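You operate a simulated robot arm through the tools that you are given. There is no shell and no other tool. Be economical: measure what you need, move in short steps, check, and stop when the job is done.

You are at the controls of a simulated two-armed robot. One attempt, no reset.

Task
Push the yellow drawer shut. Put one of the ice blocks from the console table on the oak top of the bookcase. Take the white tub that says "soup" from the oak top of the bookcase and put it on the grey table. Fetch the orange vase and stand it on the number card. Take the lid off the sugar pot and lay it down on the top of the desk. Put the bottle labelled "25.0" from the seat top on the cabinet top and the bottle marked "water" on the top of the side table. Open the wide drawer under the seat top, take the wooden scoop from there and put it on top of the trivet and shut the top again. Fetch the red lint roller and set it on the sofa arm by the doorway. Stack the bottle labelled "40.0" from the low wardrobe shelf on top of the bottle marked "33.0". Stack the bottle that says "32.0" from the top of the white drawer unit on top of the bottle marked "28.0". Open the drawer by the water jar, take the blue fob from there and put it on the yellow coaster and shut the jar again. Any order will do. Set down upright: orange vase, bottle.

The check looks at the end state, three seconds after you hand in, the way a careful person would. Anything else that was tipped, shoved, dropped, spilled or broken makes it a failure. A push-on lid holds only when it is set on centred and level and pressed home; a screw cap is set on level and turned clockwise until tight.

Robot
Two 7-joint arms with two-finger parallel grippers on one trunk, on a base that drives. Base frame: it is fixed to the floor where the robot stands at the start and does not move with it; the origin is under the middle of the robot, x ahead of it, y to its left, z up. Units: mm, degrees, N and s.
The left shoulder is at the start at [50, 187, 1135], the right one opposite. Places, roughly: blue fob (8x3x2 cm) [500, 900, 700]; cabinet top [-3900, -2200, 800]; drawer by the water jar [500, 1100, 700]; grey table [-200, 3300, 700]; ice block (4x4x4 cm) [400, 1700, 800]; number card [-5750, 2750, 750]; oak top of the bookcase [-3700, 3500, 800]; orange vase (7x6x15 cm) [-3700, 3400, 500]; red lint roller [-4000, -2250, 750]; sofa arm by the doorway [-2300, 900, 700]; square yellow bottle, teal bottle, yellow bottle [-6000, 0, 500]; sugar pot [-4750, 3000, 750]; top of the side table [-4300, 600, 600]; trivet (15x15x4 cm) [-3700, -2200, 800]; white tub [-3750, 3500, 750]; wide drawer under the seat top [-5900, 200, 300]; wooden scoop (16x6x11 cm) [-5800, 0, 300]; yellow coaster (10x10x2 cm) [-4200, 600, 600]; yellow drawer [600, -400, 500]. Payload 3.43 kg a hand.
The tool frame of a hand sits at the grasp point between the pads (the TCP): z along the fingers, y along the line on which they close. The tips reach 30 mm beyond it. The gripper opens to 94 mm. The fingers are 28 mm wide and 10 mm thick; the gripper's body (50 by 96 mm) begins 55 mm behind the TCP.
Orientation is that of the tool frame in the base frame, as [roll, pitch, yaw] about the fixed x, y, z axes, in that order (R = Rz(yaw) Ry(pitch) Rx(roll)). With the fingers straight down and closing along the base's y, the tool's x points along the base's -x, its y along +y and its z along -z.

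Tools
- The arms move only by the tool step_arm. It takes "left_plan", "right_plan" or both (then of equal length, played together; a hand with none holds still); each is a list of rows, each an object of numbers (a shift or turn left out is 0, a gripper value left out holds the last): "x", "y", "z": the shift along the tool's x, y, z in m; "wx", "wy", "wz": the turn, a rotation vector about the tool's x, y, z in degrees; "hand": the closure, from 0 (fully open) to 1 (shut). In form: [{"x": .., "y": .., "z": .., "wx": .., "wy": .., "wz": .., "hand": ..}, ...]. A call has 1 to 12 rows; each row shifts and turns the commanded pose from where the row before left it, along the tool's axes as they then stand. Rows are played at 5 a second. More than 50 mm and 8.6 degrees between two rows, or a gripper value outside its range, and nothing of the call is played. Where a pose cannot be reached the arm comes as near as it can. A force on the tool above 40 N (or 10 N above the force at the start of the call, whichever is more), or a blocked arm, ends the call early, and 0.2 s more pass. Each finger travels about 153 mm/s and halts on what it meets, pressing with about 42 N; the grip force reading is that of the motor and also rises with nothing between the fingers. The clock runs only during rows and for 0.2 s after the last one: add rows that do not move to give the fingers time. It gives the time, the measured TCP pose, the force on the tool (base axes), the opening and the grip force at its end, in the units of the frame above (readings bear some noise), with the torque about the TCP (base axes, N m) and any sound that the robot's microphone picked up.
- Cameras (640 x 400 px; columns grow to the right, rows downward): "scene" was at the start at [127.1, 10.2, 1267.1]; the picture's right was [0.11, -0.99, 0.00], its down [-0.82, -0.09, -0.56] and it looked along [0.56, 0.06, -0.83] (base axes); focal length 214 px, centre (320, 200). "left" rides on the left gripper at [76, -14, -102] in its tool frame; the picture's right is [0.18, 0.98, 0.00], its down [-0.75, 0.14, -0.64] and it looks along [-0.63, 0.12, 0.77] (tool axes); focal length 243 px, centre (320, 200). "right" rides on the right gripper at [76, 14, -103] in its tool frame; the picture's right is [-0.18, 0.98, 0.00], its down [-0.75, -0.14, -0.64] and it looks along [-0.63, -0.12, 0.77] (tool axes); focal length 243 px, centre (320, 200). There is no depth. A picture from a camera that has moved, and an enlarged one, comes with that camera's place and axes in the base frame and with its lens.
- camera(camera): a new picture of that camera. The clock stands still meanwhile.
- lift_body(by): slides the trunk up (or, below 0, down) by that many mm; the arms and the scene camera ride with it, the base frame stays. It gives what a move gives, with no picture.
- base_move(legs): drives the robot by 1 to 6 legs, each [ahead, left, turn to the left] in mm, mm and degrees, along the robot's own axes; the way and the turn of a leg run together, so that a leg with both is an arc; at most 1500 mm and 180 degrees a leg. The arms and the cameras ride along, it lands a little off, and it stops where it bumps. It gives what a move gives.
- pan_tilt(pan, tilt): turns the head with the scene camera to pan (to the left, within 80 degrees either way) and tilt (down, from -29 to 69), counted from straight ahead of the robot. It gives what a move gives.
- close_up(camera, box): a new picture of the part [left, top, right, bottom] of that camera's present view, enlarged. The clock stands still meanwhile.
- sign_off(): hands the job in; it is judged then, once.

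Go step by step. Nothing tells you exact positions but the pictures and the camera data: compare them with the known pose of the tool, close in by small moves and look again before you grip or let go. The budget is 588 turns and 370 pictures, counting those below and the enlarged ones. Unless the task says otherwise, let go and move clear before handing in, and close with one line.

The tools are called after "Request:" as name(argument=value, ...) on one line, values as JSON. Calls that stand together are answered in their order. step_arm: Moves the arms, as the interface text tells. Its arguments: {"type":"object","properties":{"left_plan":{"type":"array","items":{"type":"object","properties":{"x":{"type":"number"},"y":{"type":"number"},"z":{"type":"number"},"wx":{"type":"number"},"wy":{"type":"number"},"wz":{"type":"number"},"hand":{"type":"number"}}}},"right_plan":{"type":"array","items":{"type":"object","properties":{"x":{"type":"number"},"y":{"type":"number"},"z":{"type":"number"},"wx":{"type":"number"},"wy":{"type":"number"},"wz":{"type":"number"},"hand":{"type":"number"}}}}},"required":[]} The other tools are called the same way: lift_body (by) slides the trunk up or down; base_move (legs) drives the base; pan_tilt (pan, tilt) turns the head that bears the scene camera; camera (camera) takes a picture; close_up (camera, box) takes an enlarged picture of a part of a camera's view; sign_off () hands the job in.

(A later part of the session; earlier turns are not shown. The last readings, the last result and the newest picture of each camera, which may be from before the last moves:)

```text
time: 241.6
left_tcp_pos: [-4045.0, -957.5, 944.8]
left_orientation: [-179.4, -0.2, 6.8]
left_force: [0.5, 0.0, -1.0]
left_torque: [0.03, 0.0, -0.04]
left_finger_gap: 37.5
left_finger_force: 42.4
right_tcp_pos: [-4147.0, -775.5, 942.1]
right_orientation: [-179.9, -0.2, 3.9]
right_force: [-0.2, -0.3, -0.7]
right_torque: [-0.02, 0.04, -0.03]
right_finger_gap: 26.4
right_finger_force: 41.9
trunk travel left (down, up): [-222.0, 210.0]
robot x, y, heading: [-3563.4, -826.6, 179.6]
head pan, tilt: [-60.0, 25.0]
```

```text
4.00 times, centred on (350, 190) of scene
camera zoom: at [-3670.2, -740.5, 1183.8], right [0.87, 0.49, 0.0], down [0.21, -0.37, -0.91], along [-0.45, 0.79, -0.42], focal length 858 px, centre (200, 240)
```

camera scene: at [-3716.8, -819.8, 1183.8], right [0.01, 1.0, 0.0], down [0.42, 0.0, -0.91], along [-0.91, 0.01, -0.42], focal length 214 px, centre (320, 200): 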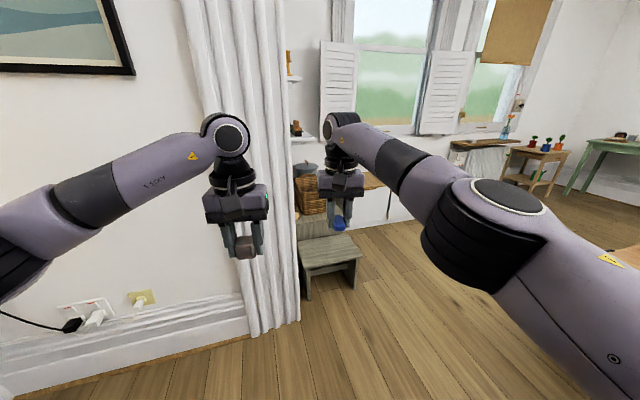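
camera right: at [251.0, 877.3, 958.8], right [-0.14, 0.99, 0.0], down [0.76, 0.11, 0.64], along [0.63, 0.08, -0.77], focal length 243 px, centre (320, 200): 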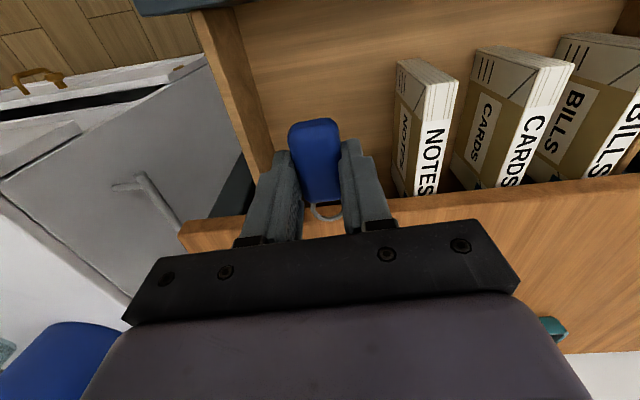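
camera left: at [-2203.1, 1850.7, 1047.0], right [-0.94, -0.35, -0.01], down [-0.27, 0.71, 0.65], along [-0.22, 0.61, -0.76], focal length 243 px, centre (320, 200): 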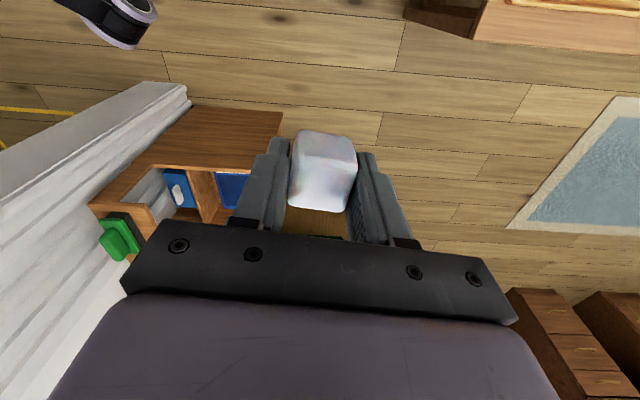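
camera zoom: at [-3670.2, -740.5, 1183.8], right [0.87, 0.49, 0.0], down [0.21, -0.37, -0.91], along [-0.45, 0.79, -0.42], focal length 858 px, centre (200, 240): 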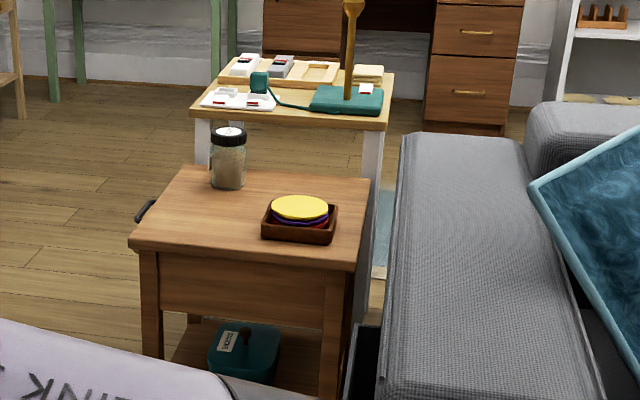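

The yellow coaster tops a small stack at about (-4200,545). I drive round to face the side table.

Request:
base_move(legs=[[535, 0, 0], [0, 0, -71], [600, -450, 0]])

Request:
pan_tilt(pan=0, tilt=48)

Request:
camera(camera="scene")

```text
time: 244.1
left_tcp_pos: [-4486.6, -954.3, 946.6]
left_orientation: [179.7, -1.1, 6.4]
left_force: [7.7, -0.9, 2.1]
left_torque: [0.08, 0.67, 0.18]
left_finger_gap: 37.1
left_finger_force: 42.1
right_tcp_pos: [-4597.5, -770.8, 942.1]
right_orientation: [-179.9, -0.2, 3.8]
right_force: [-0.2, -0.2, -0.5]
right_torque: [0.0, 0.02, -0.03]
right_finger_gap: 26.6
right_finger_force: 42.3
trunk travel left (down, up): [-222.0, 210.0]
robot x, y, heading: [-4011.6, -824.0, 179.9]
head pan, tilt: [-60.0, 25.0]
stopped in leg 1: the force on the tool passed its limit (the readings are from after the stop); the commanded pose is now the measured one
```

```text
time: 245.4
left_tcp_pos: [-4486.3, -954.7, 945.8]
left_orientation: [179.7, -1.0, 6.5]
left_force: [9.7, -1.6, 1.1]
left_torque: [0.08, 0.98, 0.29]
left_finger_gap: 37.3
left_finger_force: 41.8
right_tcp_pos: [-4597.6, -769.6, 941.6]
right_orientation: [-179.9, -0.4, 3.8]
right_force: [0.4, -0.8, -0.1]
right_torque: [-0.02, -0.06, -0.03]
right_finger_gap: 26.5
right_finger_force: 42.0
trunk travel left (down, up): [-222.0, 210.0]
robot x, y, heading: [-4016.5, -819.9, 179.6]
head pan, tilt: [0.0, 48.0]
```

```text
263 pictures are left
camera scene: at [-4152.9, -816.4, 1149.3], right [0.01, 1.0, 0.0], down [0.74, -0.01, -0.67], along [-0.67, 0.01, -0.74], focal length 214 px, centre (320, 200)
```

scene: 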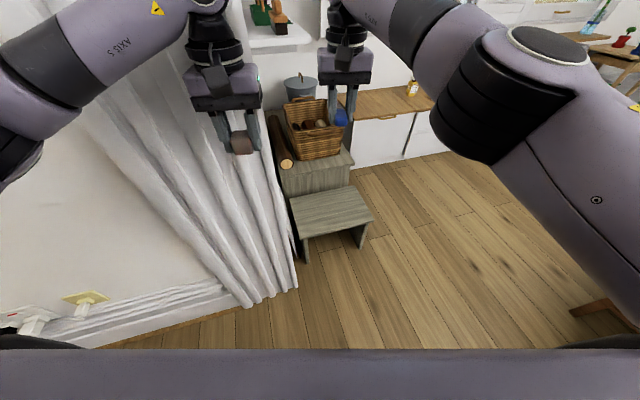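

The left hand touched the curtain-like wall post. I back off, turn, and go to the table.

Request:
base_move(legs=[[-120, 0, 0], [0, -250, 0], [0, 0, -71]])

Request:
camera(camera="scene")

Request:
camera(camera="left")

```text
time: 251.2
left_tcp_pos: [-4181.3, -169.7, 945.9]
left_orientation: [179.8, -1.2, -63.4]
left_force: [0.5, -0.5, -1.0]
left_torque: [0.0, 0.02, 0.03]
left_finger_gap: 37.3
left_finger_force: 41.7
right_tcp_pos: [-4047.5, -2.2, 941.7]
right_orientation: [-179.9, -0.3, -66.1]
right_force: [-0.3, -0.7, -0.9]
right_torque: [0.01, -0.01, -0.04]
right_finger_gap: 26.6
right_finger_force: 42.2
trunk travel left (down, up): [-222.0, 210.0]
robot x, y, heading: [-3891.2, -565.7, 109.7]
head pan, tilt: [0.0, 48.0]
```

```text
262 pictures are left
camera scene: at [-3940.3, -435.6, 1149.1], right [0.94, 0.34, 0.0], down [0.25, -0.7, -0.67], along [-0.23, 0.63, -0.74], focal length 214 px, centre (320, 200)
```

scene: 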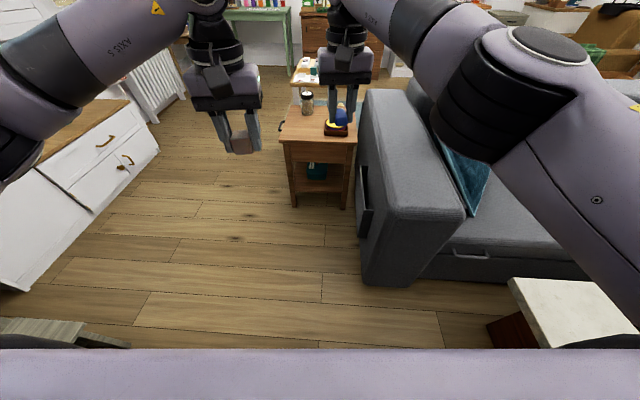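

```text
261 pictures are left
camera left: at [-4134.2, -228.9, 1048.0], right [-0.8, -0.6, 0.01], down [-0.47, 0.62, 0.63], along [-0.38, 0.5, -0.78], focal length 243 px, centre (320, 200)
```

left: 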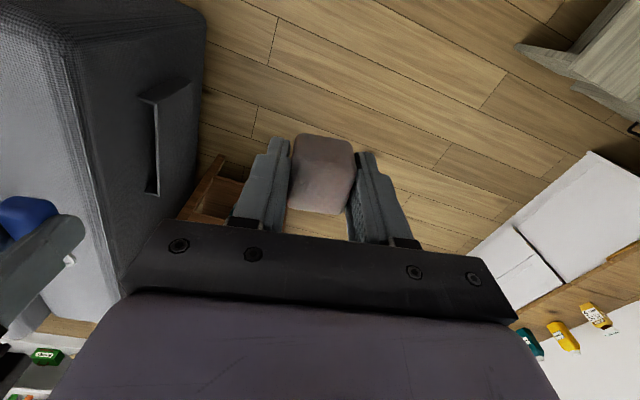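

I go to about (-4280,-110) facing north so the right hand reaches the coaster.

Request:
base_move(legs=[[0, 0, -19.7], [456, 389, 0]])

Request:
camera(camera="right")

Request:
camera(camera="scene")

```text
time: 255.6
left_tcp_pos: [-4424.4, 358.2, 945.4]
left_orientation: [179.8, -1.2, -82.7]
left_force: [-0.1, 0.2, 0.0]
left_torque: [-0.01, -0.01, 0.0]
left_finger_gap: 37.2
left_finger_force: 42.2
right_tcp_pos: [-4242.6, 470.0, 940.8]
right_orientation: [-179.9, -0.3, -85.4]
right_force: [-0.6, -0.4, -1.1]
right_torque: [-0.02, -0.02, -0.01]
right_finger_gap: 26.6
right_finger_force: 41.9
trunk travel left (down, up): [-222.0, 210.0]
robot x, y, heading: [-4283.6, -110.3, 90.3]
head pan, tilt: [0.0, 48.0]
```

```text
260 pictures are left
camera right: at [-4251.9, 394.5, 1044.5], right [-0.99, 0.1, 0.0], down [0.08, 0.77, 0.64], along [0.07, 0.63, -0.77], focal length 243 px, centre (320, 200)
```

right: 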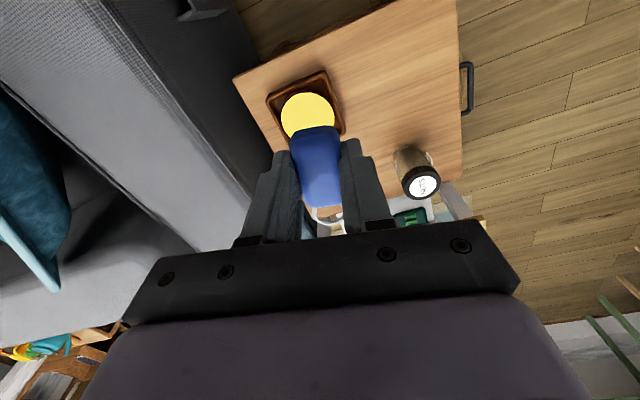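

```text
259 pictures are left
camera scene: at [-4286.2, 26.3, 1149.0], right [1.0, 0.01, 0.0], down [0.01, -0.74, -0.67], along [0.0, 0.67, -0.74], focal length 214 px, centre (320, 200)
```

scene: 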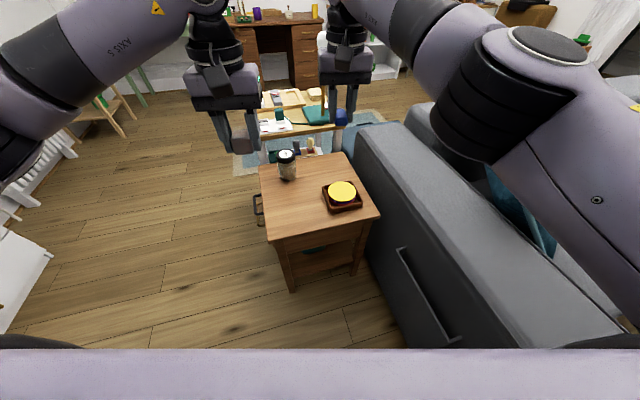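

The coaster centre is at about (-4211,547), top z ≈ 620. I move the fob over it and look.

Request:
base_move(legs=[[65, 0, 0]])

Request:
step_arm(right_plan=[{"x": -0.01, "y": -0.037}, {"z": 0.05}, {"z": 0.05}, {"z": 0.05}, {"z": 0.05}])

Request:
camera(camera="right")

Request:
close_up(camera="scene", box=[240, 100, 440, 250])

```text
time: 256.6
left_tcp_pos: [-4425.4, 422.3, 944.9]
left_orientation: [179.9, -1.2, -82.7]
left_force: [-0.2, -0.2, -0.4]
left_torque: [0.01, 0.0, -0.03]
left_finger_gap: 37.4
left_finger_force: 42.1
right_tcp_pos: [-4243.4, 535.0, 941.3]
right_orientation: [-179.9, -0.3, -85.3]
right_force: [0.1, -0.9, -0.1]
right_torque: [-0.01, 0.02, 0.03]
right_finger_gap: 26.7
right_finger_force: 42.3
trunk travel left (down, up): [-222.0, 210.0]
robot x, y, heading: [-4283.6, -52.4, 90.2]
head pan, tilt: [0.0, 48.0]
```

```text
time: 257.8
left_tcp_pos: [-4424.4, 421.4, 945.4]
left_orientation: [179.8, -1.2, -82.8]
left_force: [-0.3, -0.6, -0.6]
left_torque: [0.03, -0.03, -0.03]
left_finger_gap: 37.3
left_finger_force: 42.2
right_tcp_pos: [-4208.9, 545.4, 741.0]
right_orientation: [-179.9, -0.3, -85.4]
right_force: [0.5, 0.0, -1.1]
right_torque: [-0.01, 0.02, -0.05]
right_finger_gap: 26.8
right_finger_force: 42.3
trunk travel left (down, up): [-222.0, 210.0]
robot x, y, heading: [-4281.5, -46.9, 90.6]
head pan, tilt: [0.0, 48.0]
```

```text
258 pictures are left
camera right: at [-4217.8, 468.9, 843.9], right [-0.99, 0.1, 0.0], down [0.08, 0.77, 0.64], along [0.07, 0.63, -0.77], focal length 243 px, centre (320, 200)
```

right: 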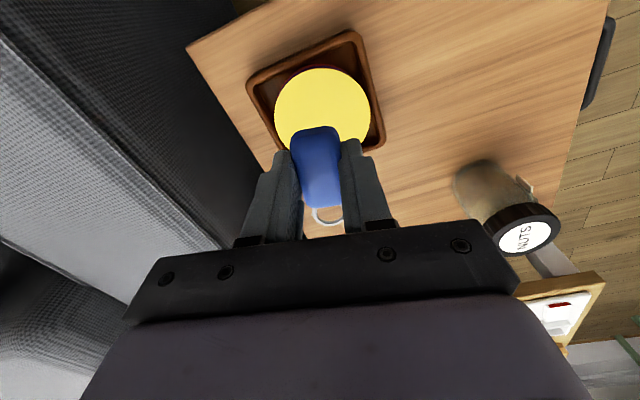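

```text
2.67 times, centred on (340, 175) of scene
camera zoom: at [-4286.7, 90.3, 1149.1], right [1.0, 0.01, 0.0], down [0.01, -0.74, -0.67], along [0.0, 0.67, -0.74], focal length 572 px, centre (267, 267)
```

zoom: 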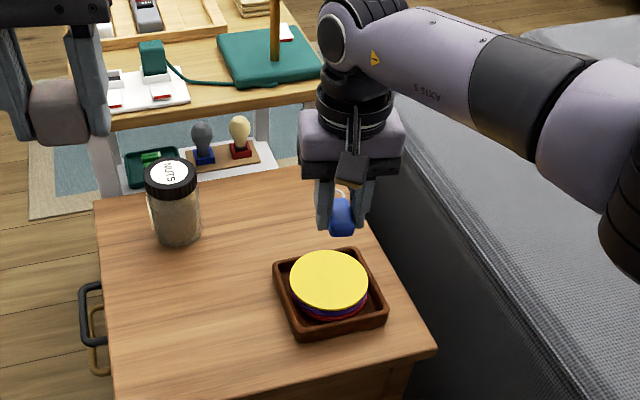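

Over the coaster. I descend gently until contact.

Request:
step_arm(right_plan=[{"z": 0.04, "x": -0.004}, {"z": 0.03}])

Request:
camera(camera="right")

Request:
close_up(camera="scene", box=[290, 150, 410, 250])

```text
time: 258.4
left_tcp_pos: [-4424.1, 421.5, 946.8]
left_orientation: [179.8, -1.1, -82.7]
left_force: [0.2, -0.2, -0.1]
left_torque: [-0.01, -0.02, -0.01]
left_finger_gap: 37.1
left_finger_force: 41.5
right_tcp_pos: [-4205.1, 543.8, 679.4]
right_orientation: [-179.9, -0.3, -85.3]
right_force: [-0.5, 0.0, -0.1]
right_torque: [0.0, -0.01, -0.07]
right_finger_gap: 26.5
right_finger_force: 42.1
right hand out of reach, approached as far as the arm can: row 2
trunk travel left (down, up): [-222.0, 210.0]
robot x, y, heading: [-4286.3, -47.7, 90.6]
head pan, tilt: [0.0, 48.0]
```

```text
256 pictures are left
camera right: at [-4215.7, 467.6, 783.7], right [-0.99, 0.1, 0.0], down [0.08, 0.77, 0.64], along [0.07, 0.63, -0.77], focal length 243 px, centre (320, 200)
```

right: 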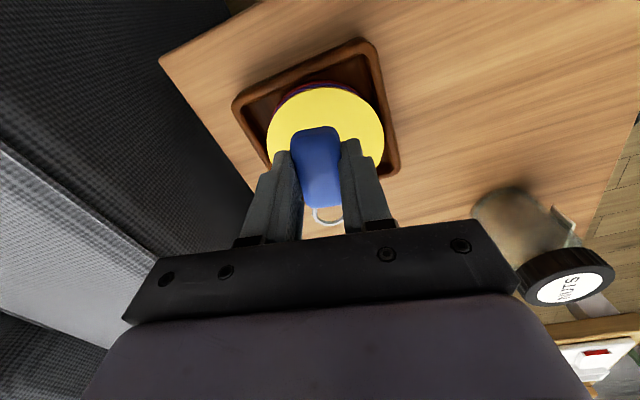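

```text
4.00 times, centred on (350, 200) of scene
camera zoom: at [-4286.7, 90.2, 1149.1], right [1.0, 0.01, 0.0], down [0.01, -0.74, -0.67], along [0.0, 0.67, -0.74], focal length 858 px, centre (200, 200)
```

zoom: 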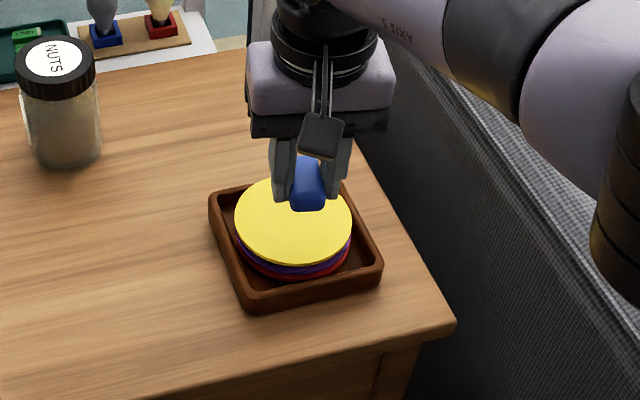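

The arm is at its reach limit, so I lower with the trunk in small steps.

Request:
lift_body(by=-20)

Request:
lift_body(by=-8)

Request:
camera(camera="right")

Request:
close_up(camera="scene", box=[290, 150, 410, 250])

```text
time: 259.1
left_tcp_pos: [-4425.0, 421.4, 926.2]
left_orientation: [179.7, -1.2, -82.7]
left_force: [-0.1, 0.6, -0.8]
left_torque: [0.0, 0.03, 0.01]
left_finger_gap: 37.4
left_finger_force: 41.9
right_tcp_pos: [-4207.2, 544.3, 661.2]
right_orientation: [-179.9, -0.3, -85.4]
right_force: [-0.7, 0.7, -0.2]
right_torque: [-0.02, 0.0, -0.01]
right_finger_gap: 26.6
right_finger_force: 42.1
trunk travel left (down, up): [-202.0, 230.0]
robot x, y, heading: [-4280.7, -49.1, 90.3]
head pan, tilt: [0.0, 48.0]
```

```text
time: 259.6
left_tcp_pos: [-4424.0, 420.4, 917.1]
left_orientation: [179.8, -1.1, -82.7]
left_force: [0.0, 0.2, -0.4]
left_torque: [-0.01, 0.02, 0.02]
left_finger_gap: 37.4
left_finger_force: 41.6
right_tcp_pos: [-4206.3, 545.3, 653.4]
right_orientation: [-179.9, -0.3, -85.3]
right_force: [0.6, -0.9, -1.1]
right_torque: [0.0, -0.03, -0.02]
right_finger_gap: 26.7
right_finger_force: 42.3
trunk travel left (down, up): [-194.0, 238.0]
robot x, y, heading: [-4283.5, -46.1, 90.4]
head pan, tilt: [0.0, 48.0]
```

```text
254 pictures are left
camera right: at [-4215.7, 467.7, 756.3], right [-0.99, 0.1, 0.0], down [0.08, 0.77, 0.64], along [0.07, 0.63, -0.77], focal length 243 px, centre (320, 200)
```

right: 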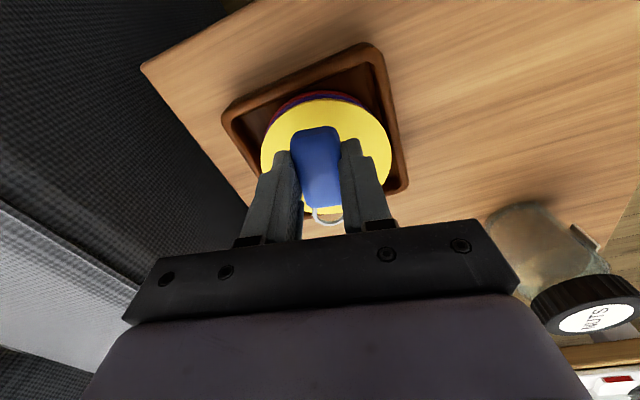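

```text
4.00 times, centred on (350, 200) of scene
camera zoom: at [-4286.6, 90.1, 1121.1], right [1.0, 0.01, 0.0], down [0.01, -0.74, -0.67], along [0.0, 0.67, -0.74], focal length 858 px, centre (200, 200)
```

zoom: 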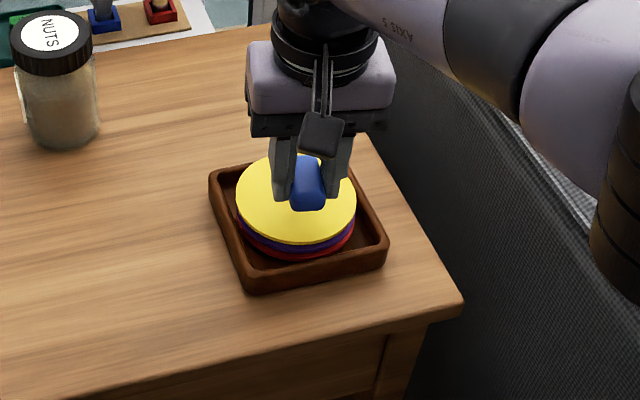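

The coaster's top is nearer z 590. I nudge forward 10 mm and keep lowering with the trunk.

Request:
base_move(legs=[[11, 4, 0]])

Request:
lift_body(by=-22)

Request:
lift_body(by=-5)

Request:
close_up(camera="scene", box=[290, 150, 410, 250])

```text
time: 260.4
left_tcp_pos: [-4428.3, 432.9, 917.7]
left_orientation: [179.9, -1.2, -82.7]
left_force: [-0.6, -0.5, -0.8]
left_torque: [-0.02, -0.02, 0.01]
left_finger_gap: 37.1
left_finger_force: 41.7
right_tcp_pos: [-4210.6, 555.2, 653.6]
right_orientation: [-179.9, -0.3, -85.3]
right_force: [-0.4, 0.2, -0.2]
right_torque: [0.03, 0.01, 0.0]
right_finger_gap: 26.5
right_finger_force: 41.7
trunk travel left (down, up): [-194.0, 238.0]
robot x, y, heading: [-4289.0, -38.6, 90.3]
head pan, tilt: [0.0, 48.0]
```

```text
time: 261.1
left_tcp_pos: [-4429.2, 433.7, 895.4]
left_orientation: [179.7, -1.1, -82.7]
left_force: [0.9, 0.0, 0.2]
left_torque: [-0.01, 0.0, 0.01]
left_finger_gap: 37.1
left_finger_force: 42.3
right_tcp_pos: [-4211.1, 554.7, 630.8]
right_orientation: [-180.0, -0.3, -85.4]
right_force: [-0.5, -0.6, 0.0]
right_torque: [0.02, 0.01, -0.03]
right_finger_gap: 26.6
right_finger_force: 42.3
trunk travel left (down, up): [-172.0, 260.0]
robot x, y, heading: [-4287.6, -35.6, 90.6]
head pan, tilt: [0.0, 48.0]
```

```text
time: 261.6
left_tcp_pos: [-4428.8, 433.0, 889.9]
left_orientation: [179.8, -1.1, -82.8]
left_force: [-0.5, 0.3, -0.8]
left_torque: [0.02, 0.0, 0.01]
left_finger_gap: 37.1
left_finger_force: 42.3
right_tcp_pos: [-4211.6, 554.1, 625.8]
right_orientation: [-180.0, -0.3, -85.4]
right_force: [-0.4, 0.6, -0.3]
right_torque: [-0.01, 0.01, -0.02]
right_finger_gap: 26.8
right_finger_force: 42.0
trunk travel left (down, up): [-167.0, 265.0]
robot x, y, heading: [-4286.8, -37.8, 90.1]
head pan, tilt: [0.0, 48.0]
```

```text
4.00 times, centred on (350, 200) of scene
camera zoom: at [-4290.5, 101.1, 1094.1], right [1.0, 0.01, 0.0], down [0.01, -0.74, -0.67], along [0.0, 0.67, -0.74], focal length 858 px, centre (200, 200)
```

zoom: 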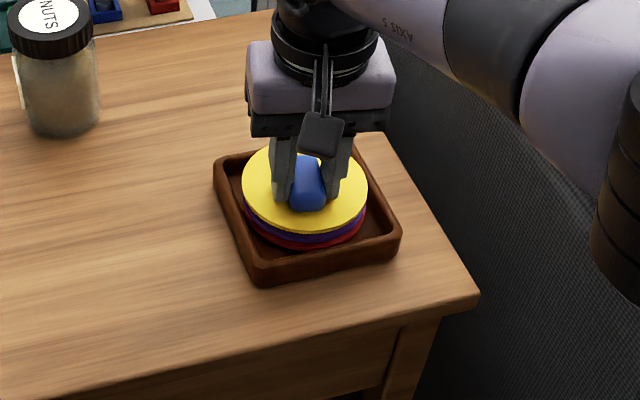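

Very close now. I lower by the arm in 2 mm steps to feel contact.

Request:
step_arm(right_plan=[{"z": 0.002}, {"z": 0.002}])

Request:
step_arm(right_plan=[{"z": 0.002}, {"z": 0.002}])

```text
time: 262.2
left_tcp_pos: [-4428.2, 432.5, 891.8]
left_orientation: [179.8, -1.1, -82.6]
left_force: [0.5, -1.2, 0.0]
left_torque: [0.02, 0.05, -0.04]
left_finger_gap: 37.0
left_finger_force: 42.6
right_tcp_pos: [-4210.4, 555.4, 624.9]
right_orientation: [-180.0, -0.1, -85.4]
right_force: [0.7, 0.3, 11.2]
right_torque: [0.11, -0.03, 0.0]
right_finger_gap: 26.6
right_finger_force: 42.0
trunk travel left (down, up): [-167.0, 265.0]
robot x, y, heading: [-4285.3, -43.1, 90.4]
head pan, tilt: [0.0, 48.0]
```

```text
time: 262.8
left_tcp_pos: [-4428.7, 430.4, 891.7]
left_orientation: [179.8, -1.0, -82.6]
left_force: [0.4, 0.4, 0.0]
left_torque: [0.05, 0.01, 0.03]
left_finger_gap: 37.2
left_finger_force: 41.5
right_tcp_pos: [-4210.8, 555.6, 623.5]
right_orientation: [-179.9, 0.3, -85.4]
right_force: [1.1, -0.4, 28.8]
right_torque: [0.13, 0.01, 0.0]
right_finger_gap: 26.4
right_finger_force: 42.0
trunk travel left (down, up): [-167.0, 265.0]
robot x, y, heading: [-4285.5, -39.2, 90.3]
head pan, tilt: [0.0, 48.0]
```

Contact. I ease up 3 mm, open slightly and lift away.

Request:
step_arm(right_plan=[{"z": -0.003}, {"hand": 0.5}, {}, {"z": -0.03}, {"z": -0.04}, {"z": -0.04}])

Request:
close_up(camera="scene", box=[290, 150, 410, 250])

```text
time: 264.2
left_tcp_pos: [-4428.8, 433.7, 890.6]
left_orientation: [179.8, -1.1, -82.7]
left_force: [0.0, -0.1, 0.2]
left_torque: [-0.03, -0.02, 0.02]
left_finger_gap: 37.3
left_finger_force: 41.9
right_tcp_pos: [-4210.7, 556.8, 731.3]
right_orientation: [-179.9, -0.4, -85.5]
right_force: [-0.4, -0.2, -0.6]
right_torque: [-0.03, 0.01, 0.01]
right_finger_gap: 47.1
right_finger_force: 0.0
trunk travel left (down, up): [-167.0, 265.0]
robot x, y, heading: [-4287.2, -40.9, 90.3]
head pan, tilt: [0.0, 48.0]
```

```text
4.00 times, centred on (350, 200) of scene
camera zoom: at [-4290.6, 101.1, 1094.0], right [1.0, 0.01, 0.0], down [0.01, -0.74, -0.67], along [0.0, 0.67, -0.74], focal length 858 px, centre (200, 200)
```

zoom: 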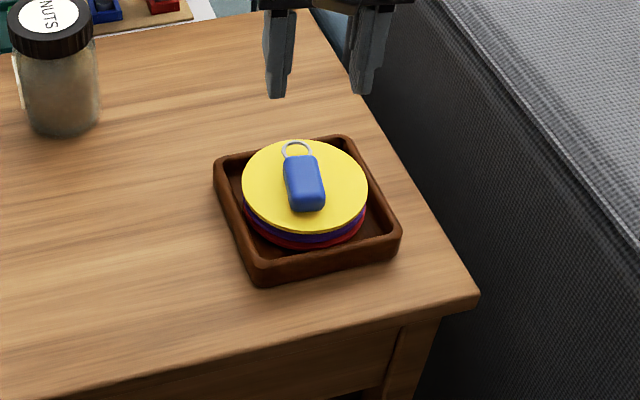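

The fob is on the yellow coaster. Next, the window seat with the bottles: I raise the hand, back off, turn west and look.

Request:
step_arm(right_plan=[{"z": -0.05, "hand": 0}, {"z": -0.05}, {"z": -0.05}])

Request:
base_move(legs=[[-200, 150, 0], [0, 0, 90]])

Request:
pan_tilt(pan=0, tilt=30)

Request:
camera(camera="scene")

```text
time: 265.0
left_tcp_pos: [-4429.9, 432.6, 889.8]
left_orientation: [179.7, -1.2, -82.7]
left_force: [-0.1, 0.8, -0.5]
left_torque: [0.01, -0.02, 0.04]
left_finger_gap: 37.2
left_finger_force: 41.8
right_tcp_pos: [-4211.9, 555.8, 882.6]
right_orientation: [-180.0, -0.2, -85.4]
right_force: [-0.4, 0.8, -0.4]
right_torque: [-0.04, 0.03, 0.02]
right_finger_gap: 94.0
right_finger_force: 0.1
trunk travel left (down, up): [-167.0, 265.0]
robot x, y, heading: [-4286.6, -39.3, 90.2]
head pan, tilt: [0.0, 48.0]
```

```text
time: 270.7
left_tcp_pos: [-4907.2, -381.4, 891.7]
left_orientation: [179.8, -1.0, 7.1]
left_force: [-0.5, -0.9, -0.3]
left_torque: [-0.02, 0.0, 0.01]
left_finger_gap: 37.1
left_finger_force: 42.5
right_tcp_pos: [-5031.5, -164.3, 881.4]
right_orientation: [-179.9, -0.2, 4.4]
right_force: [-0.3, 0.0, 1.3]
right_torque: [-0.02, -0.02, -0.02]
right_finger_gap: 93.9
right_finger_force: 0.1
trunk travel left (down, up): [-167.0, 265.0]
robot x, y, heading: [-4434.6, -241.5, -180.1]
head pan, tilt: [0.0, 48.0]
```

```text
time: 271.5
left_tcp_pos: [-4908.5, -381.2, 892.1]
left_orientation: [179.8, -1.0, 7.1]
left_force: [-0.1, 0.7, -1.4]
left_torque: [0.01, -0.01, 0.03]
left_finger_gap: 37.2
left_finger_force: 42.1
right_tcp_pos: [-5030.4, -164.8, 879.9]
right_orientation: [-179.9, -0.4, 4.4]
right_force: [-0.1, -0.9, 1.0]
right_torque: [-0.01, -0.01, -0.01]
right_finger_gap: 94.2
right_finger_force: 0.0
trunk travel left (down, up): [-167.0, 265.0]
robot x, y, heading: [-4437.7, -239.9, -179.7]
head pan, tilt: [0.0, 30.0]
```

```text
250 pictures are left
camera scene: at [-4587.3, -240.5, 1120.8], right [0.0, 1.0, 0.0], down [0.5, 0.0, -0.87], along [-0.87, 0.0, -0.5], focal length 214 px, centre (320, 200)
```

scene: 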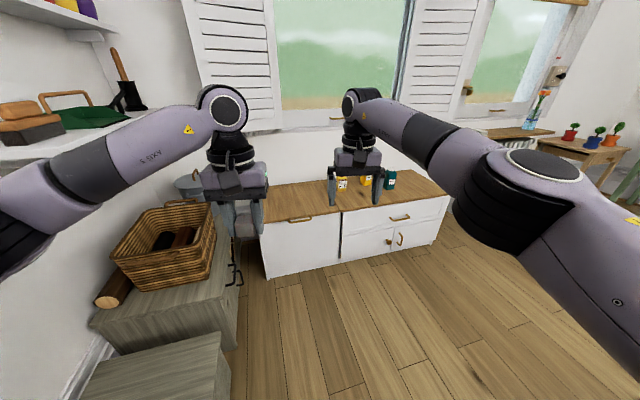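

Request:
close_up(camera="scene", box=[230, 150, 470, 290])

Request:
camera(camera="right")

```text
2.67 times, centred on (350, 220) of scene
camera zoom: at [-4587.3, -240.5, 1120.8], right [0.0, 1.0, 0.0], down [0.5, 0.0, -0.87], along [-0.87, 0.0, -0.5], focal length 572 px, centre (240, 147)
```

zoom: 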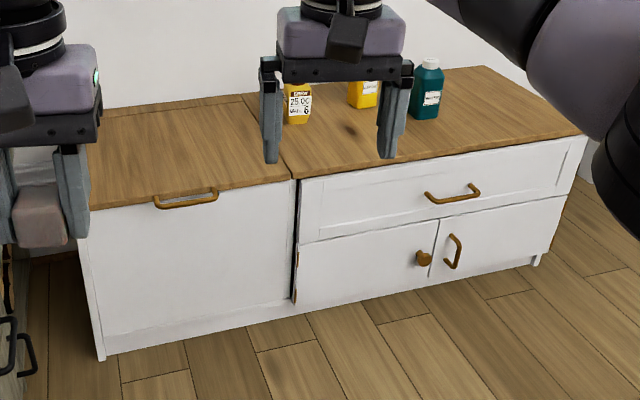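

```text
248 pictures are left
camera right: at [-4955.2, -172.8, 984.3], right [-0.11, -0.99, 0.0], down [-0.77, 0.08, 0.64], along [-0.63, 0.07, -0.77], focal length 243 px, centre (320, 200)
```

right: 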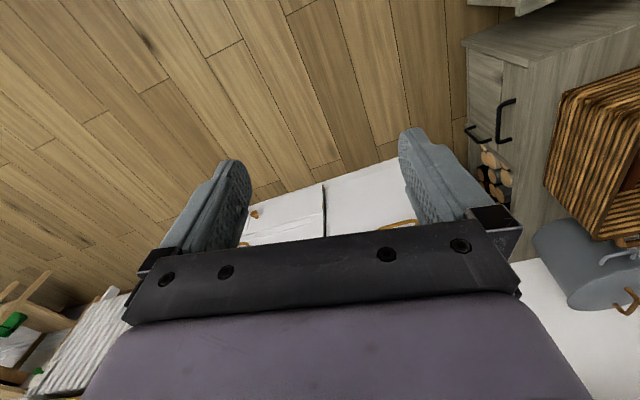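

The bottle "25.0" is the front yellow one; I need to read the others. I drive closer, squared to the seat.

Request:
base_move(legs=[[850, -500, 0], [0, 0, 16]])

Request:
pan_tilt(pan=5, tilt=45)

Request:
camera(camera="scene")

```text
time: 277.5
left_tcp_pos: [-5688.7, -3.3, 889.9]
left_orientation: [179.7, -1.1, 22.9]
left_force: [0.1, 0.5, -1.0]
left_torque: [-0.01, -0.02, 0.04]
left_finger_gap: 36.9
left_finger_force: 41.7
right_tcp_pos: [-5864.2, 173.6, 880.1]
right_orientation: [-179.9, -0.3, 20.2]
right_force: [-0.5, -0.5, -0.3]
right_torque: [-0.02, 0.01, -0.01]
right_finger_gap: 94.0
right_finger_force: 0.0
trunk travel left (down, up): [-167.0, 265.0]
robot x, y, heading: [-5271.7, 256.0, -163.9]
head pan, tilt: [0.0, 30.0]
```

```text
time: 278.3
left_tcp_pos: [-5687.3, -3.3, 890.9]
left_orientation: [179.8, -1.1, 22.9]
left_force: [-0.5, 0.1, -0.6]
left_torque: [0.03, 0.0, 0.02]
left_finger_gap: 37.1
left_finger_force: 42.3
right_tcp_pos: [-5866.1, 172.9, 880.4]
right_orientation: [-179.9, -0.3, 20.2]
right_force: [0.7, 0.4, 0.3]
right_torque: [0.0, -0.03, -0.02]
right_finger_gap: 94.1
right_finger_force: 0.1
trunk travel left (down, up): [-167.0, 265.0]
robot x, y, heading: [-5273.6, 262.0, -163.9]
head pan, tilt: [5.0, 45.0]
```

```text
247 pictures are left
camera scene: at [-5406.6, 216.8, 1098.3], right [-0.36, 0.93, 0.0], down [0.66, 0.25, -0.71], along [-0.66, -0.25, -0.71], focal length 214 px, centre (320, 200)
```

scene: 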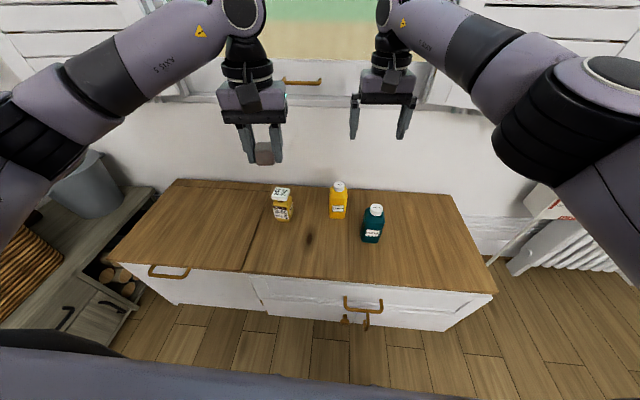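

Request:
close_up(camera="scene", box=[250, 160, 410, 260])

```text
4.00 times, centred on (330, 210) of scene
camera zoom: at [-5406.6, 216.8, 1098.3], right [-0.36, 0.93, 0.0], down [0.66, 0.25, -0.71], along [-0.66, -0.25, -0.71], focal length 858 px, centre (280, 160)
```

zoom: 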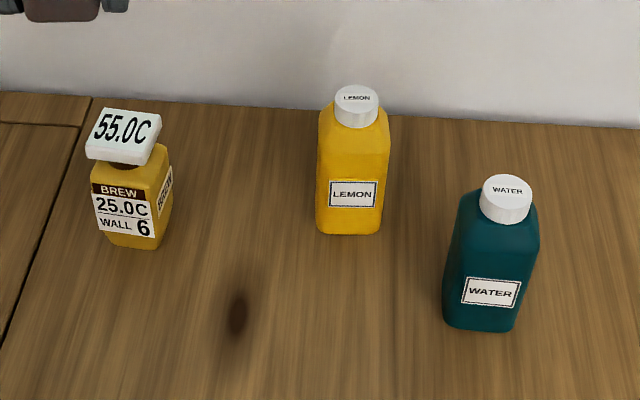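

WATER is the teal bottle, at about (-5905,222). I lower the trunk and bring the right hand above it.

Request:
step_arm(right_plan=[{"x": -0.011, "y": -0.03}, {"x": -0.011, "y": -0.03}])

Request:
lift_body(by=-140)

Request:
camera(camera="right")

Request:
close_up(camera="scene", box=[290, 90, 450, 230])

```text
time: 278.9
left_tcp_pos: [-5688.1, -2.1, 890.6]
left_orientation: [179.7, -1.1, 22.9]
left_force: [-0.2, -0.4, -0.4]
left_torque: [-0.02, 0.0, -0.02]
left_finger_gap: 37.3
left_finger_force: 42.4
right_tcp_pos: [-5900.2, 226.7, 878.1]
right_orientation: [-179.9, -0.3, 20.1]
right_force: [0.3, -0.2, 0.2]
right_torque: [0.03, 0.01, 0.02]
right_finger_gap: 94.0
right_finger_force: 0.1
right hand out of reach, approached as far as the arm can: row 2
trunk travel left (down, up): [-167.0, 265.0]
robot x, y, heading: [-5271.8, 262.0, -164.2]
head pan, tilt: [5.0, 45.0]
```

```text
time: 280.5
left_tcp_pos: [-5687.5, -2.4, 750.2]
left_orientation: [179.8, -1.1, 22.9]
left_force: [0.2, 0.2, -0.6]
left_torque: [0.01, -0.01, -0.03]
left_finger_gap: 37.2
left_finger_force: 42.0
right_tcp_pos: [-5900.6, 225.6, 739.4]
right_orientation: [-180.0, -0.4, 20.3]
right_force: [0.0, -0.5, 0.5]
right_torque: [0.01, 0.03, 0.0]
right_finger_gap: 94.0
right_finger_force: 0.1
trunk travel left (down, up): [-27.0, 405.0]
robot x, y, heading: [-5270.1, 261.0, -164.0]
head pan, tilt: [5.0, 45.0]
```

```text
245 pictures are left
camera right: at [-5825.6, 238.8, 842.3], right [0.17, -0.99, 0.0], down [-0.76, -0.13, 0.64], along [-0.63, -0.1, -0.77], focal length 243 px, centre (320, 200)
```

right: 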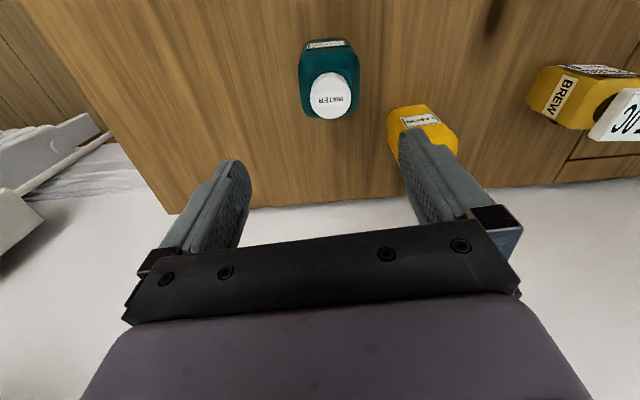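

```text
2.86 times, centred on (370, 160) of scene
camera zoom: at [-5406.5, 216.8, 958.3], right [-0.36, 0.93, 0.0], down [0.66, 0.25, -0.71], along [-0.66, -0.25, -0.71], focal length 613 px, centre (177, 314)
```

zoom: 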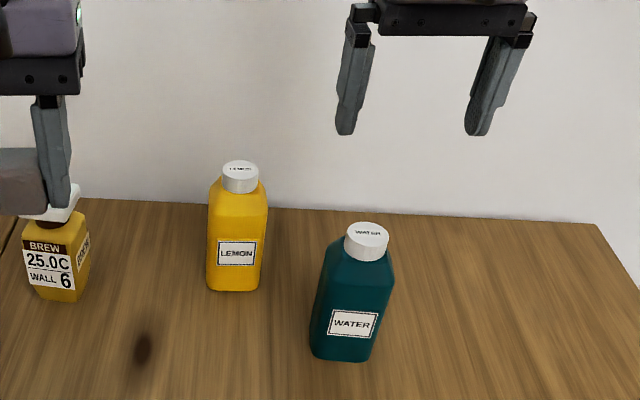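

Teal's cap centre is at about (-5897,219), top z ≈ 605. I align the yaw and descend, pausing to check.

Request:
step_arm(right_plan=[{"wz": 8.5, "y": 0.007}, {"z": 0.04}, {"z": 0.04}])

Request:
camera(camera="right")

```text
time: 281.3
left_tcp_pos: [-5686.9, -1.9, 751.7]
left_orientation: [179.8, -1.1, 23.0]
left_force: [0.3, -0.8, -0.5]
left_torque: [-0.01, 0.02, 0.0]
left_finger_gap: 37.0
left_finger_force: 41.7
right_tcp_pos: [-5897.5, 218.4, 656.2]
right_orientation: [-179.9, -0.3, 11.7]
right_force: [-0.7, -1.2, -0.6]
right_torque: [-0.04, 0.01, 0.06]
right_finger_gap: 93.9
right_finger_force: 0.1
trunk travel left (down, up): [-27.0, 405.0]
robot x, y, heading: [-5270.9, 256.7, -164.1]
head pan, tilt: [5.0, 45.0]
```

```text
243 pictures are left
camera right: at [-5820.9, 220.4, 760.6], right [0.02, -1.0, 0.0], down [-0.77, -0.02, 0.64], along [-0.64, -0.01, -0.77], focal length 243 px, centre (320, 200)
```

right: 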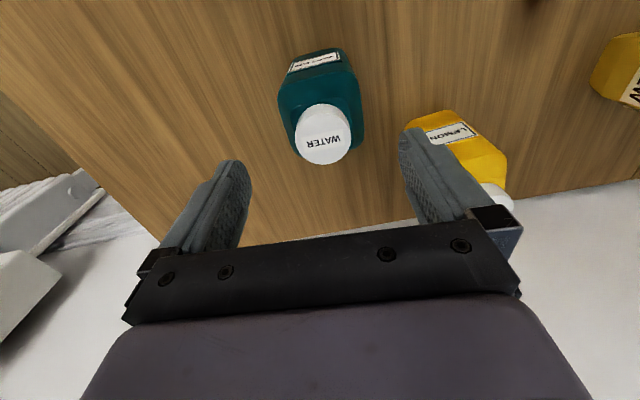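

Alignment is fine (3° correction). I descend to z 557 and close.

Request:
step_arm(right_plan=[{"wz": -3, "z": 0.035}, {"z": 0.035}, {"z": 0.029}])

Request:
camera(camera="right")

```text
time: 282.1
left_tcp_pos: [-5687.4, -3.3, 750.3]
left_orientation: [179.8, -1.1, 22.9]
left_force: [0.2, -0.7, 0.1]
left_torque: [0.0, -0.04, 0.0]
left_finger_gap: 37.1
left_finger_force: 42.5
right_tcp_pos: [-5895.6, 220.3, 558.3]
right_orientation: [-179.8, -0.2, 14.7]
right_force: [0.7, -0.4, -0.2]
right_torque: [-0.01, 0.0, -0.01]
right_finger_gap: 94.0
right_finger_force: 0.0
trunk travel left (down, up): [-27.0, 405.0]
robot x, y, heading: [-5272.9, 260.5, -163.9]
head pan, tilt: [5.0, 45.0]
```

```text
242 pictures are left
camera right: at [-5820.4, 225.4, 661.2], right [0.07, -1.0, 0.0], down [-0.77, -0.06, 0.64], along [-0.64, -0.04, -0.77], focal length 243 px, centre (320, 200)
```

right: 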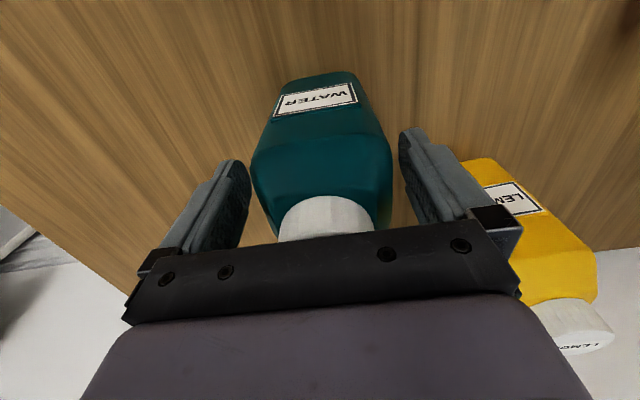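

Request:
step_arm(right_plan=[{"z": 0.003}, {"z": 0.003}, {"hand": 1}, {}, {}])

Request:
step_arm(right_plan=[{"z": -0.03}, {"z": -0.04}])

Request:
camera(camera="right")

```text
time: 283.3
left_tcp_pos: [-5688.2, -2.7, 752.0]
left_orientation: [179.8, -1.0, 22.9]
left_force: [0.5, 0.8, 0.3]
left_torque: [0.0, 0.0, -0.01]
left_finger_gap: 37.2
left_finger_force: 42.2
right_tcp_pos: [-5896.8, 218.9, 553.9]
right_orientation: [-179.9, -0.3, 14.7]
right_force: [-0.4, -1.1, 3.1]
right_torque: [0.07, 0.04, 0.0]
right_finger_gap: 68.2
right_finger_force: 42.1
trunk travel left (down, up): [-27.0, 405.0]
robot x, y, heading: [-5275.5, 259.8, -164.0]
head pan, tilt: [5.0, 45.0]
```

```text
time: 283.9
left_tcp_pos: [-5688.0, -2.9, 750.2]
left_orientation: [179.7, -1.2, 22.9]
left_force: [-0.3, 0.3, -1.2]
left_torque: [0.0, -0.05, -0.03]
left_finger_gap: 37.3
left_finger_force: 41.4
right_tcp_pos: [-5895.9, 219.4, 623.0]
right_orientation: [-179.9, -0.3, 14.6]
right_force: [-0.2, 0.9, -5.1]
right_torque: [0.0, 0.01, 0.01]
right_finger_gap: 68.1
right_finger_force: 41.8
trunk travel left (down, up): [-27.0, 405.0]
robot x, y, heading: [-5269.7, 261.3, -164.1]
head pan, tilt: [5.0, 45.0]
```

```text
241 pictures are left
camera right: at [-5820.4, 225.6, 726.9], right [0.07, -1.0, 0.0], down [-0.77, -0.06, 0.64], along [-0.64, -0.04, -0.77], focal length 243 px, centre (320, 200)
```

right: 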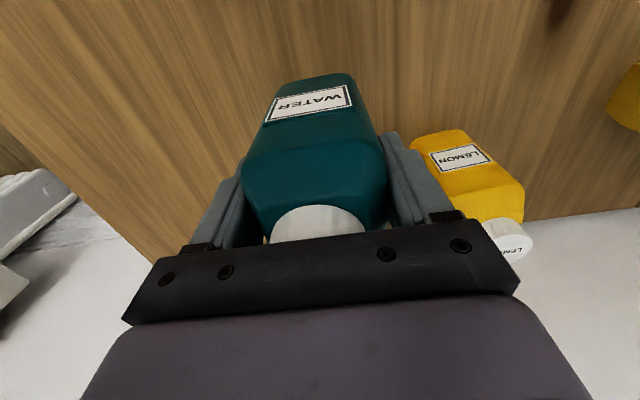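

The water bottle is held. I raise the trunk, back away and drive to the side table.

Request:
lift_body(by=250)

Request:
base_move(legs=[[-200, 0, 0], [0, 0, -106], [-423, -600, 0]])

Request:
pan_tilt(pan=0, tilt=48)

Request:
camera(camera="scene")

```text
time: 286.5
left_tcp_pos: [-5687.9, -2.8, 1000.4]
left_orientation: [179.6, -1.1, 22.9]
left_force: [0.6, 0.8, -0.7]
left_torque: [-0.01, -0.01, 0.03]
left_finger_gap: 37.2
left_finger_force: 41.7
right_tcp_pos: [-5896.0, 219.8, 872.8]
right_orientation: [-179.9, -0.3, 14.6]
right_force: [0.5, 0.1, -4.8]
right_torque: [0.0, -0.01, 0.03]
right_finger_gap: 68.1
right_finger_force: 42.1
trunk travel left (down, up): [-277.0, 155.0]
robot x, y, heading: [-5267.9, 260.7, -164.2]
head pan, tilt: [5.0, 45.0]
```

```text
time: 296.2
left_tcp_pos: [-4621.5, 347.0, 1000.8]
left_orientation: [179.8, -1.2, -84.5]
left_force: [0.4, -0.2, -0.4]
left_torque: [0.01, -0.02, 0.02]
left_finger_gap: 37.6
left_finger_force: 42.4
right_tcp_pos: [-4347.7, 478.6, 873.5]
right_orientation: [-179.9, -0.3, -92.7]
right_force: [0.3, -0.9, -3.7]
right_torque: [0.01, -0.04, -0.02]
right_finger_gap: 67.9
right_finger_force: 41.8
trunk travel left (down, up): [-277.0, 155.0]
robot x, y, heading: [-4495.2, -126.6, 88.6]
head pan, tilt: [5.0, 45.0]
```

```text
time: 296.9
left_tcp_pos: [-4620.6, 346.7, 1001.4]
left_orientation: [179.7, -1.3, -84.4]
left_force: [0.4, 0.0, 0.5]
left_torque: [0.01, -0.01, 0.01]
left_finger_gap: 37.3
left_finger_force: 42.3
right_tcp_pos: [-4346.1, 478.7, 873.1]
right_orientation: [-179.9, -0.3, -92.7]
right_force: [1.8, -1.2, -4.2]
right_torque: [0.01, -0.03, 0.03]
right_finger_gap: 68.1
right_finger_force: 41.6
trunk travel left (down, up): [-277.0, 155.0]
robot x, y, heading: [-4494.5, -130.0, 88.8]
head pan, tilt: [0.0, 48.0]
```

```text
240 pictures are left
camera scene: at [-4493.8, 11.1, 1204.0], right [1.0, -0.02, 0.0], down [-0.02, -0.74, -0.67], along [0.02, 0.67, -0.74], focal length 214 px, centre (320, 200)
```

scene: 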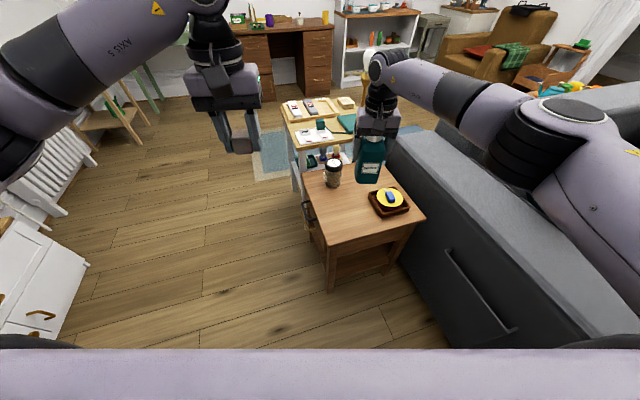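

The bottle is over a free spot on the side table's front left. I lower with the trunk and check.

Request:
base_move(legs=[[20, 0, 0]])

Request:
lift_body(by=-180)

Request:
camera(camera="right")

Request:
close_up(camera="scene", box=[280, 80, 440, 220])

```text
time: 297.7
left_tcp_pos: [-4621.1, 366.6, 1000.0]
left_orientation: [179.7, -1.2, -84.4]
left_force: [-0.6, -0.6, -0.7]
left_torque: [-0.02, 0.0, 0.03]
left_finger_gap: 37.3
left_finger_force: 41.6
right_tcp_pos: [-4345.9, 498.7, 872.0]
right_orientation: [-179.9, -0.4, -92.6]
right_force: [0.0, -0.1, -3.8]
right_torque: [-0.04, 0.01, -0.05]
right_finger_gap: 68.3
right_finger_force: 42.1
trunk travel left (down, up): [-277.0, 155.0]
robot x, y, heading: [-4501.2, -108.4, 88.4]
head pan, tilt: [0.0, 48.0]
```

```text
time: 299.7
left_tcp_pos: [-4621.2, 365.4, 819.7]
left_orientation: [179.7, -1.2, -84.6]
left_force: [0.0, 0.0, -1.1]
left_torque: [0.01, -0.02, -0.04]
left_finger_gap: 37.4
left_finger_force: 42.1
right_tcp_pos: [-4346.8, 498.2, 693.4]
right_orientation: [-179.9, -0.4, -92.7]
right_force: [0.0, -0.2, -4.1]
right_torque: [-0.01, -0.02, 0.01]
right_finger_gap: 68.3
right_finger_force: 41.9
trunk travel left (down, up): [-97.0, 335.0]
robot x, y, heading: [-4496.5, -109.2, 88.8]
head pan, tilt: [0.0, 48.0]
```

```text
239 pictures are left
camera right: at [-4365.0, 423.7, 796.8], right [-0.97, 0.23, 0.0], down [0.18, 0.75, 0.64], along [0.15, 0.62, -0.77], focal length 243 px, centre (320, 200)
```

right: 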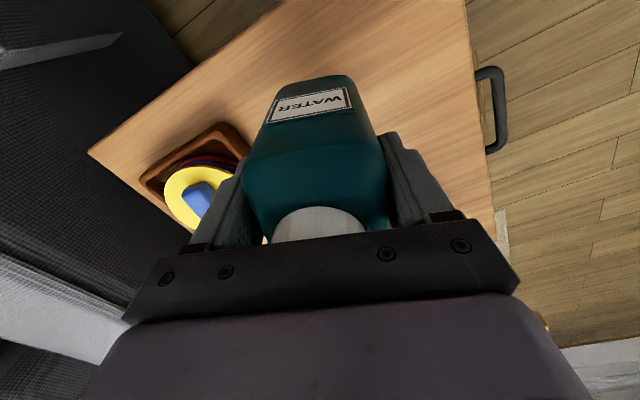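

```text
2.86 times, centred on (360, 150) of scene
camera zoom: at [-4493.3, 30.9, 1024.1], right [1.0, -0.02, 0.0], down [-0.02, -0.74, -0.67], along [0.02, 0.67, -0.74], focal length 613 px, centre (206, 343)
```

zoom: 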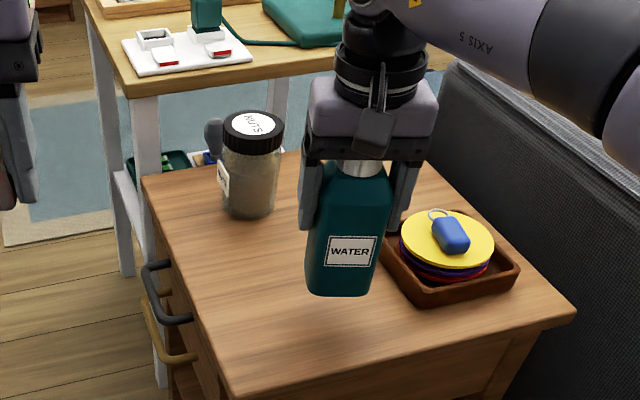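

Clear of the tray. I shift 12 mm left and lower to contact.

Request:
step_arm(right_plan=[{"y": 0.012, "z": 0.01}, {"z": 0.012}])

Request:
step_arm(right_plan=[{"z": 0.003}, {"z": 0.003}])

Request:
step_arm(right_plan=[{"z": 0.002}, {"z": 0.002}])

Request:
close_up(camera="scene", box=[280, 80, 440, 220])

```text
time: 300.3
left_tcp_pos: [-4620.5, 365.6, 819.3]
left_orientation: [179.7, -1.1, -84.5]
left_force: [0.5, 0.6, -0.6]
left_torque: [0.04, -0.01, 0.04]
left_finger_gap: 37.3
left_finger_force: 42.3
right_tcp_pos: [-4357.1, 498.1, 671.7]
right_orientation: [-179.9, -0.2, -92.7]
right_force: [-0.3, 0.7, -3.8]
right_torque: [-0.04, -0.01, 0.01]
right_finger_gap: 68.2
right_finger_force: 41.6
trunk travel left (down, up): [-97.0, 335.0]
robot x, y, heading: [-4494.2, -113.8, 88.5]
head pan, tilt: [0.0, 48.0]
```

```text
time: 300.9
left_tcp_pos: [-4622.0, 367.0, 819.9]
left_orientation: [179.6, -1.2, -84.4]
left_force: [0.0, 0.5, -0.7]
left_torque: [0.03, 0.0, 0.01]
left_finger_gap: 37.1
left_finger_force: 42.0
right_tcp_pos: [-4356.9, 498.5, 665.5]
right_orientation: [-179.9, -0.3, -92.6]
right_force: [0.1, 1.2, -3.7]
right_torque: [0.01, -0.03, 0.02]
right_finger_gap: 68.5
right_finger_force: 42.1
trunk travel left (down, up): [-97.0, 335.0]
robot x, y, heading: [-4493.2, -111.1, 88.4]
head pan, tilt: [0.0, 48.0]
```

```text
time: 301.5
left_tcp_pos: [-4622.3, 366.3, 820.5]
left_orientation: [179.7, -1.2, -84.5]
left_force: [0.4, -0.8, -0.2]
left_torque: [-0.01, -0.02, 0.01]
left_finger_gap: 37.2
left_finger_force: 41.7
right_tcp_pos: [-4358.0, 497.9, 660.2]
right_orientation: [-179.9, -0.3, -92.8]
right_force: [0.0, 0.4, -3.9]
right_torque: [-0.06, -0.01, 0.0]
right_finger_gap: 68.3
right_finger_force: 42.1
trunk travel left (down, up): [-97.0, 335.0]
robot x, y, heading: [-4495.4, -107.0, 88.7]
head pan, tilt: [0.0, 48.0]
```

```text
2.86 times, centred on (360, 150) of scene
camera zoom: at [-4493.3, 30.9, 1024.0], right [1.0, -0.02, 0.0], down [-0.02, -0.74, -0.67], along [0.02, 0.67, -0.74], focal length 613 px, centre (206, 343)
```

zoom: 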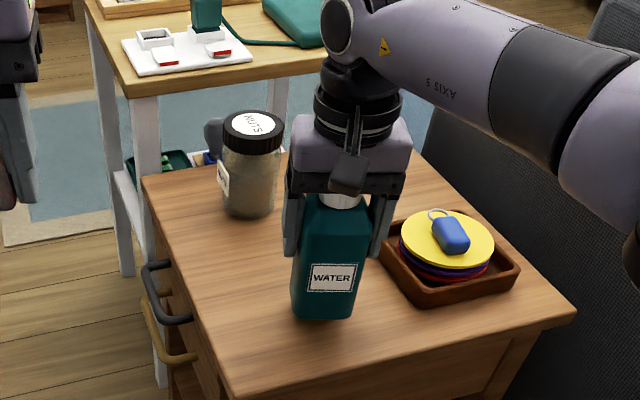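

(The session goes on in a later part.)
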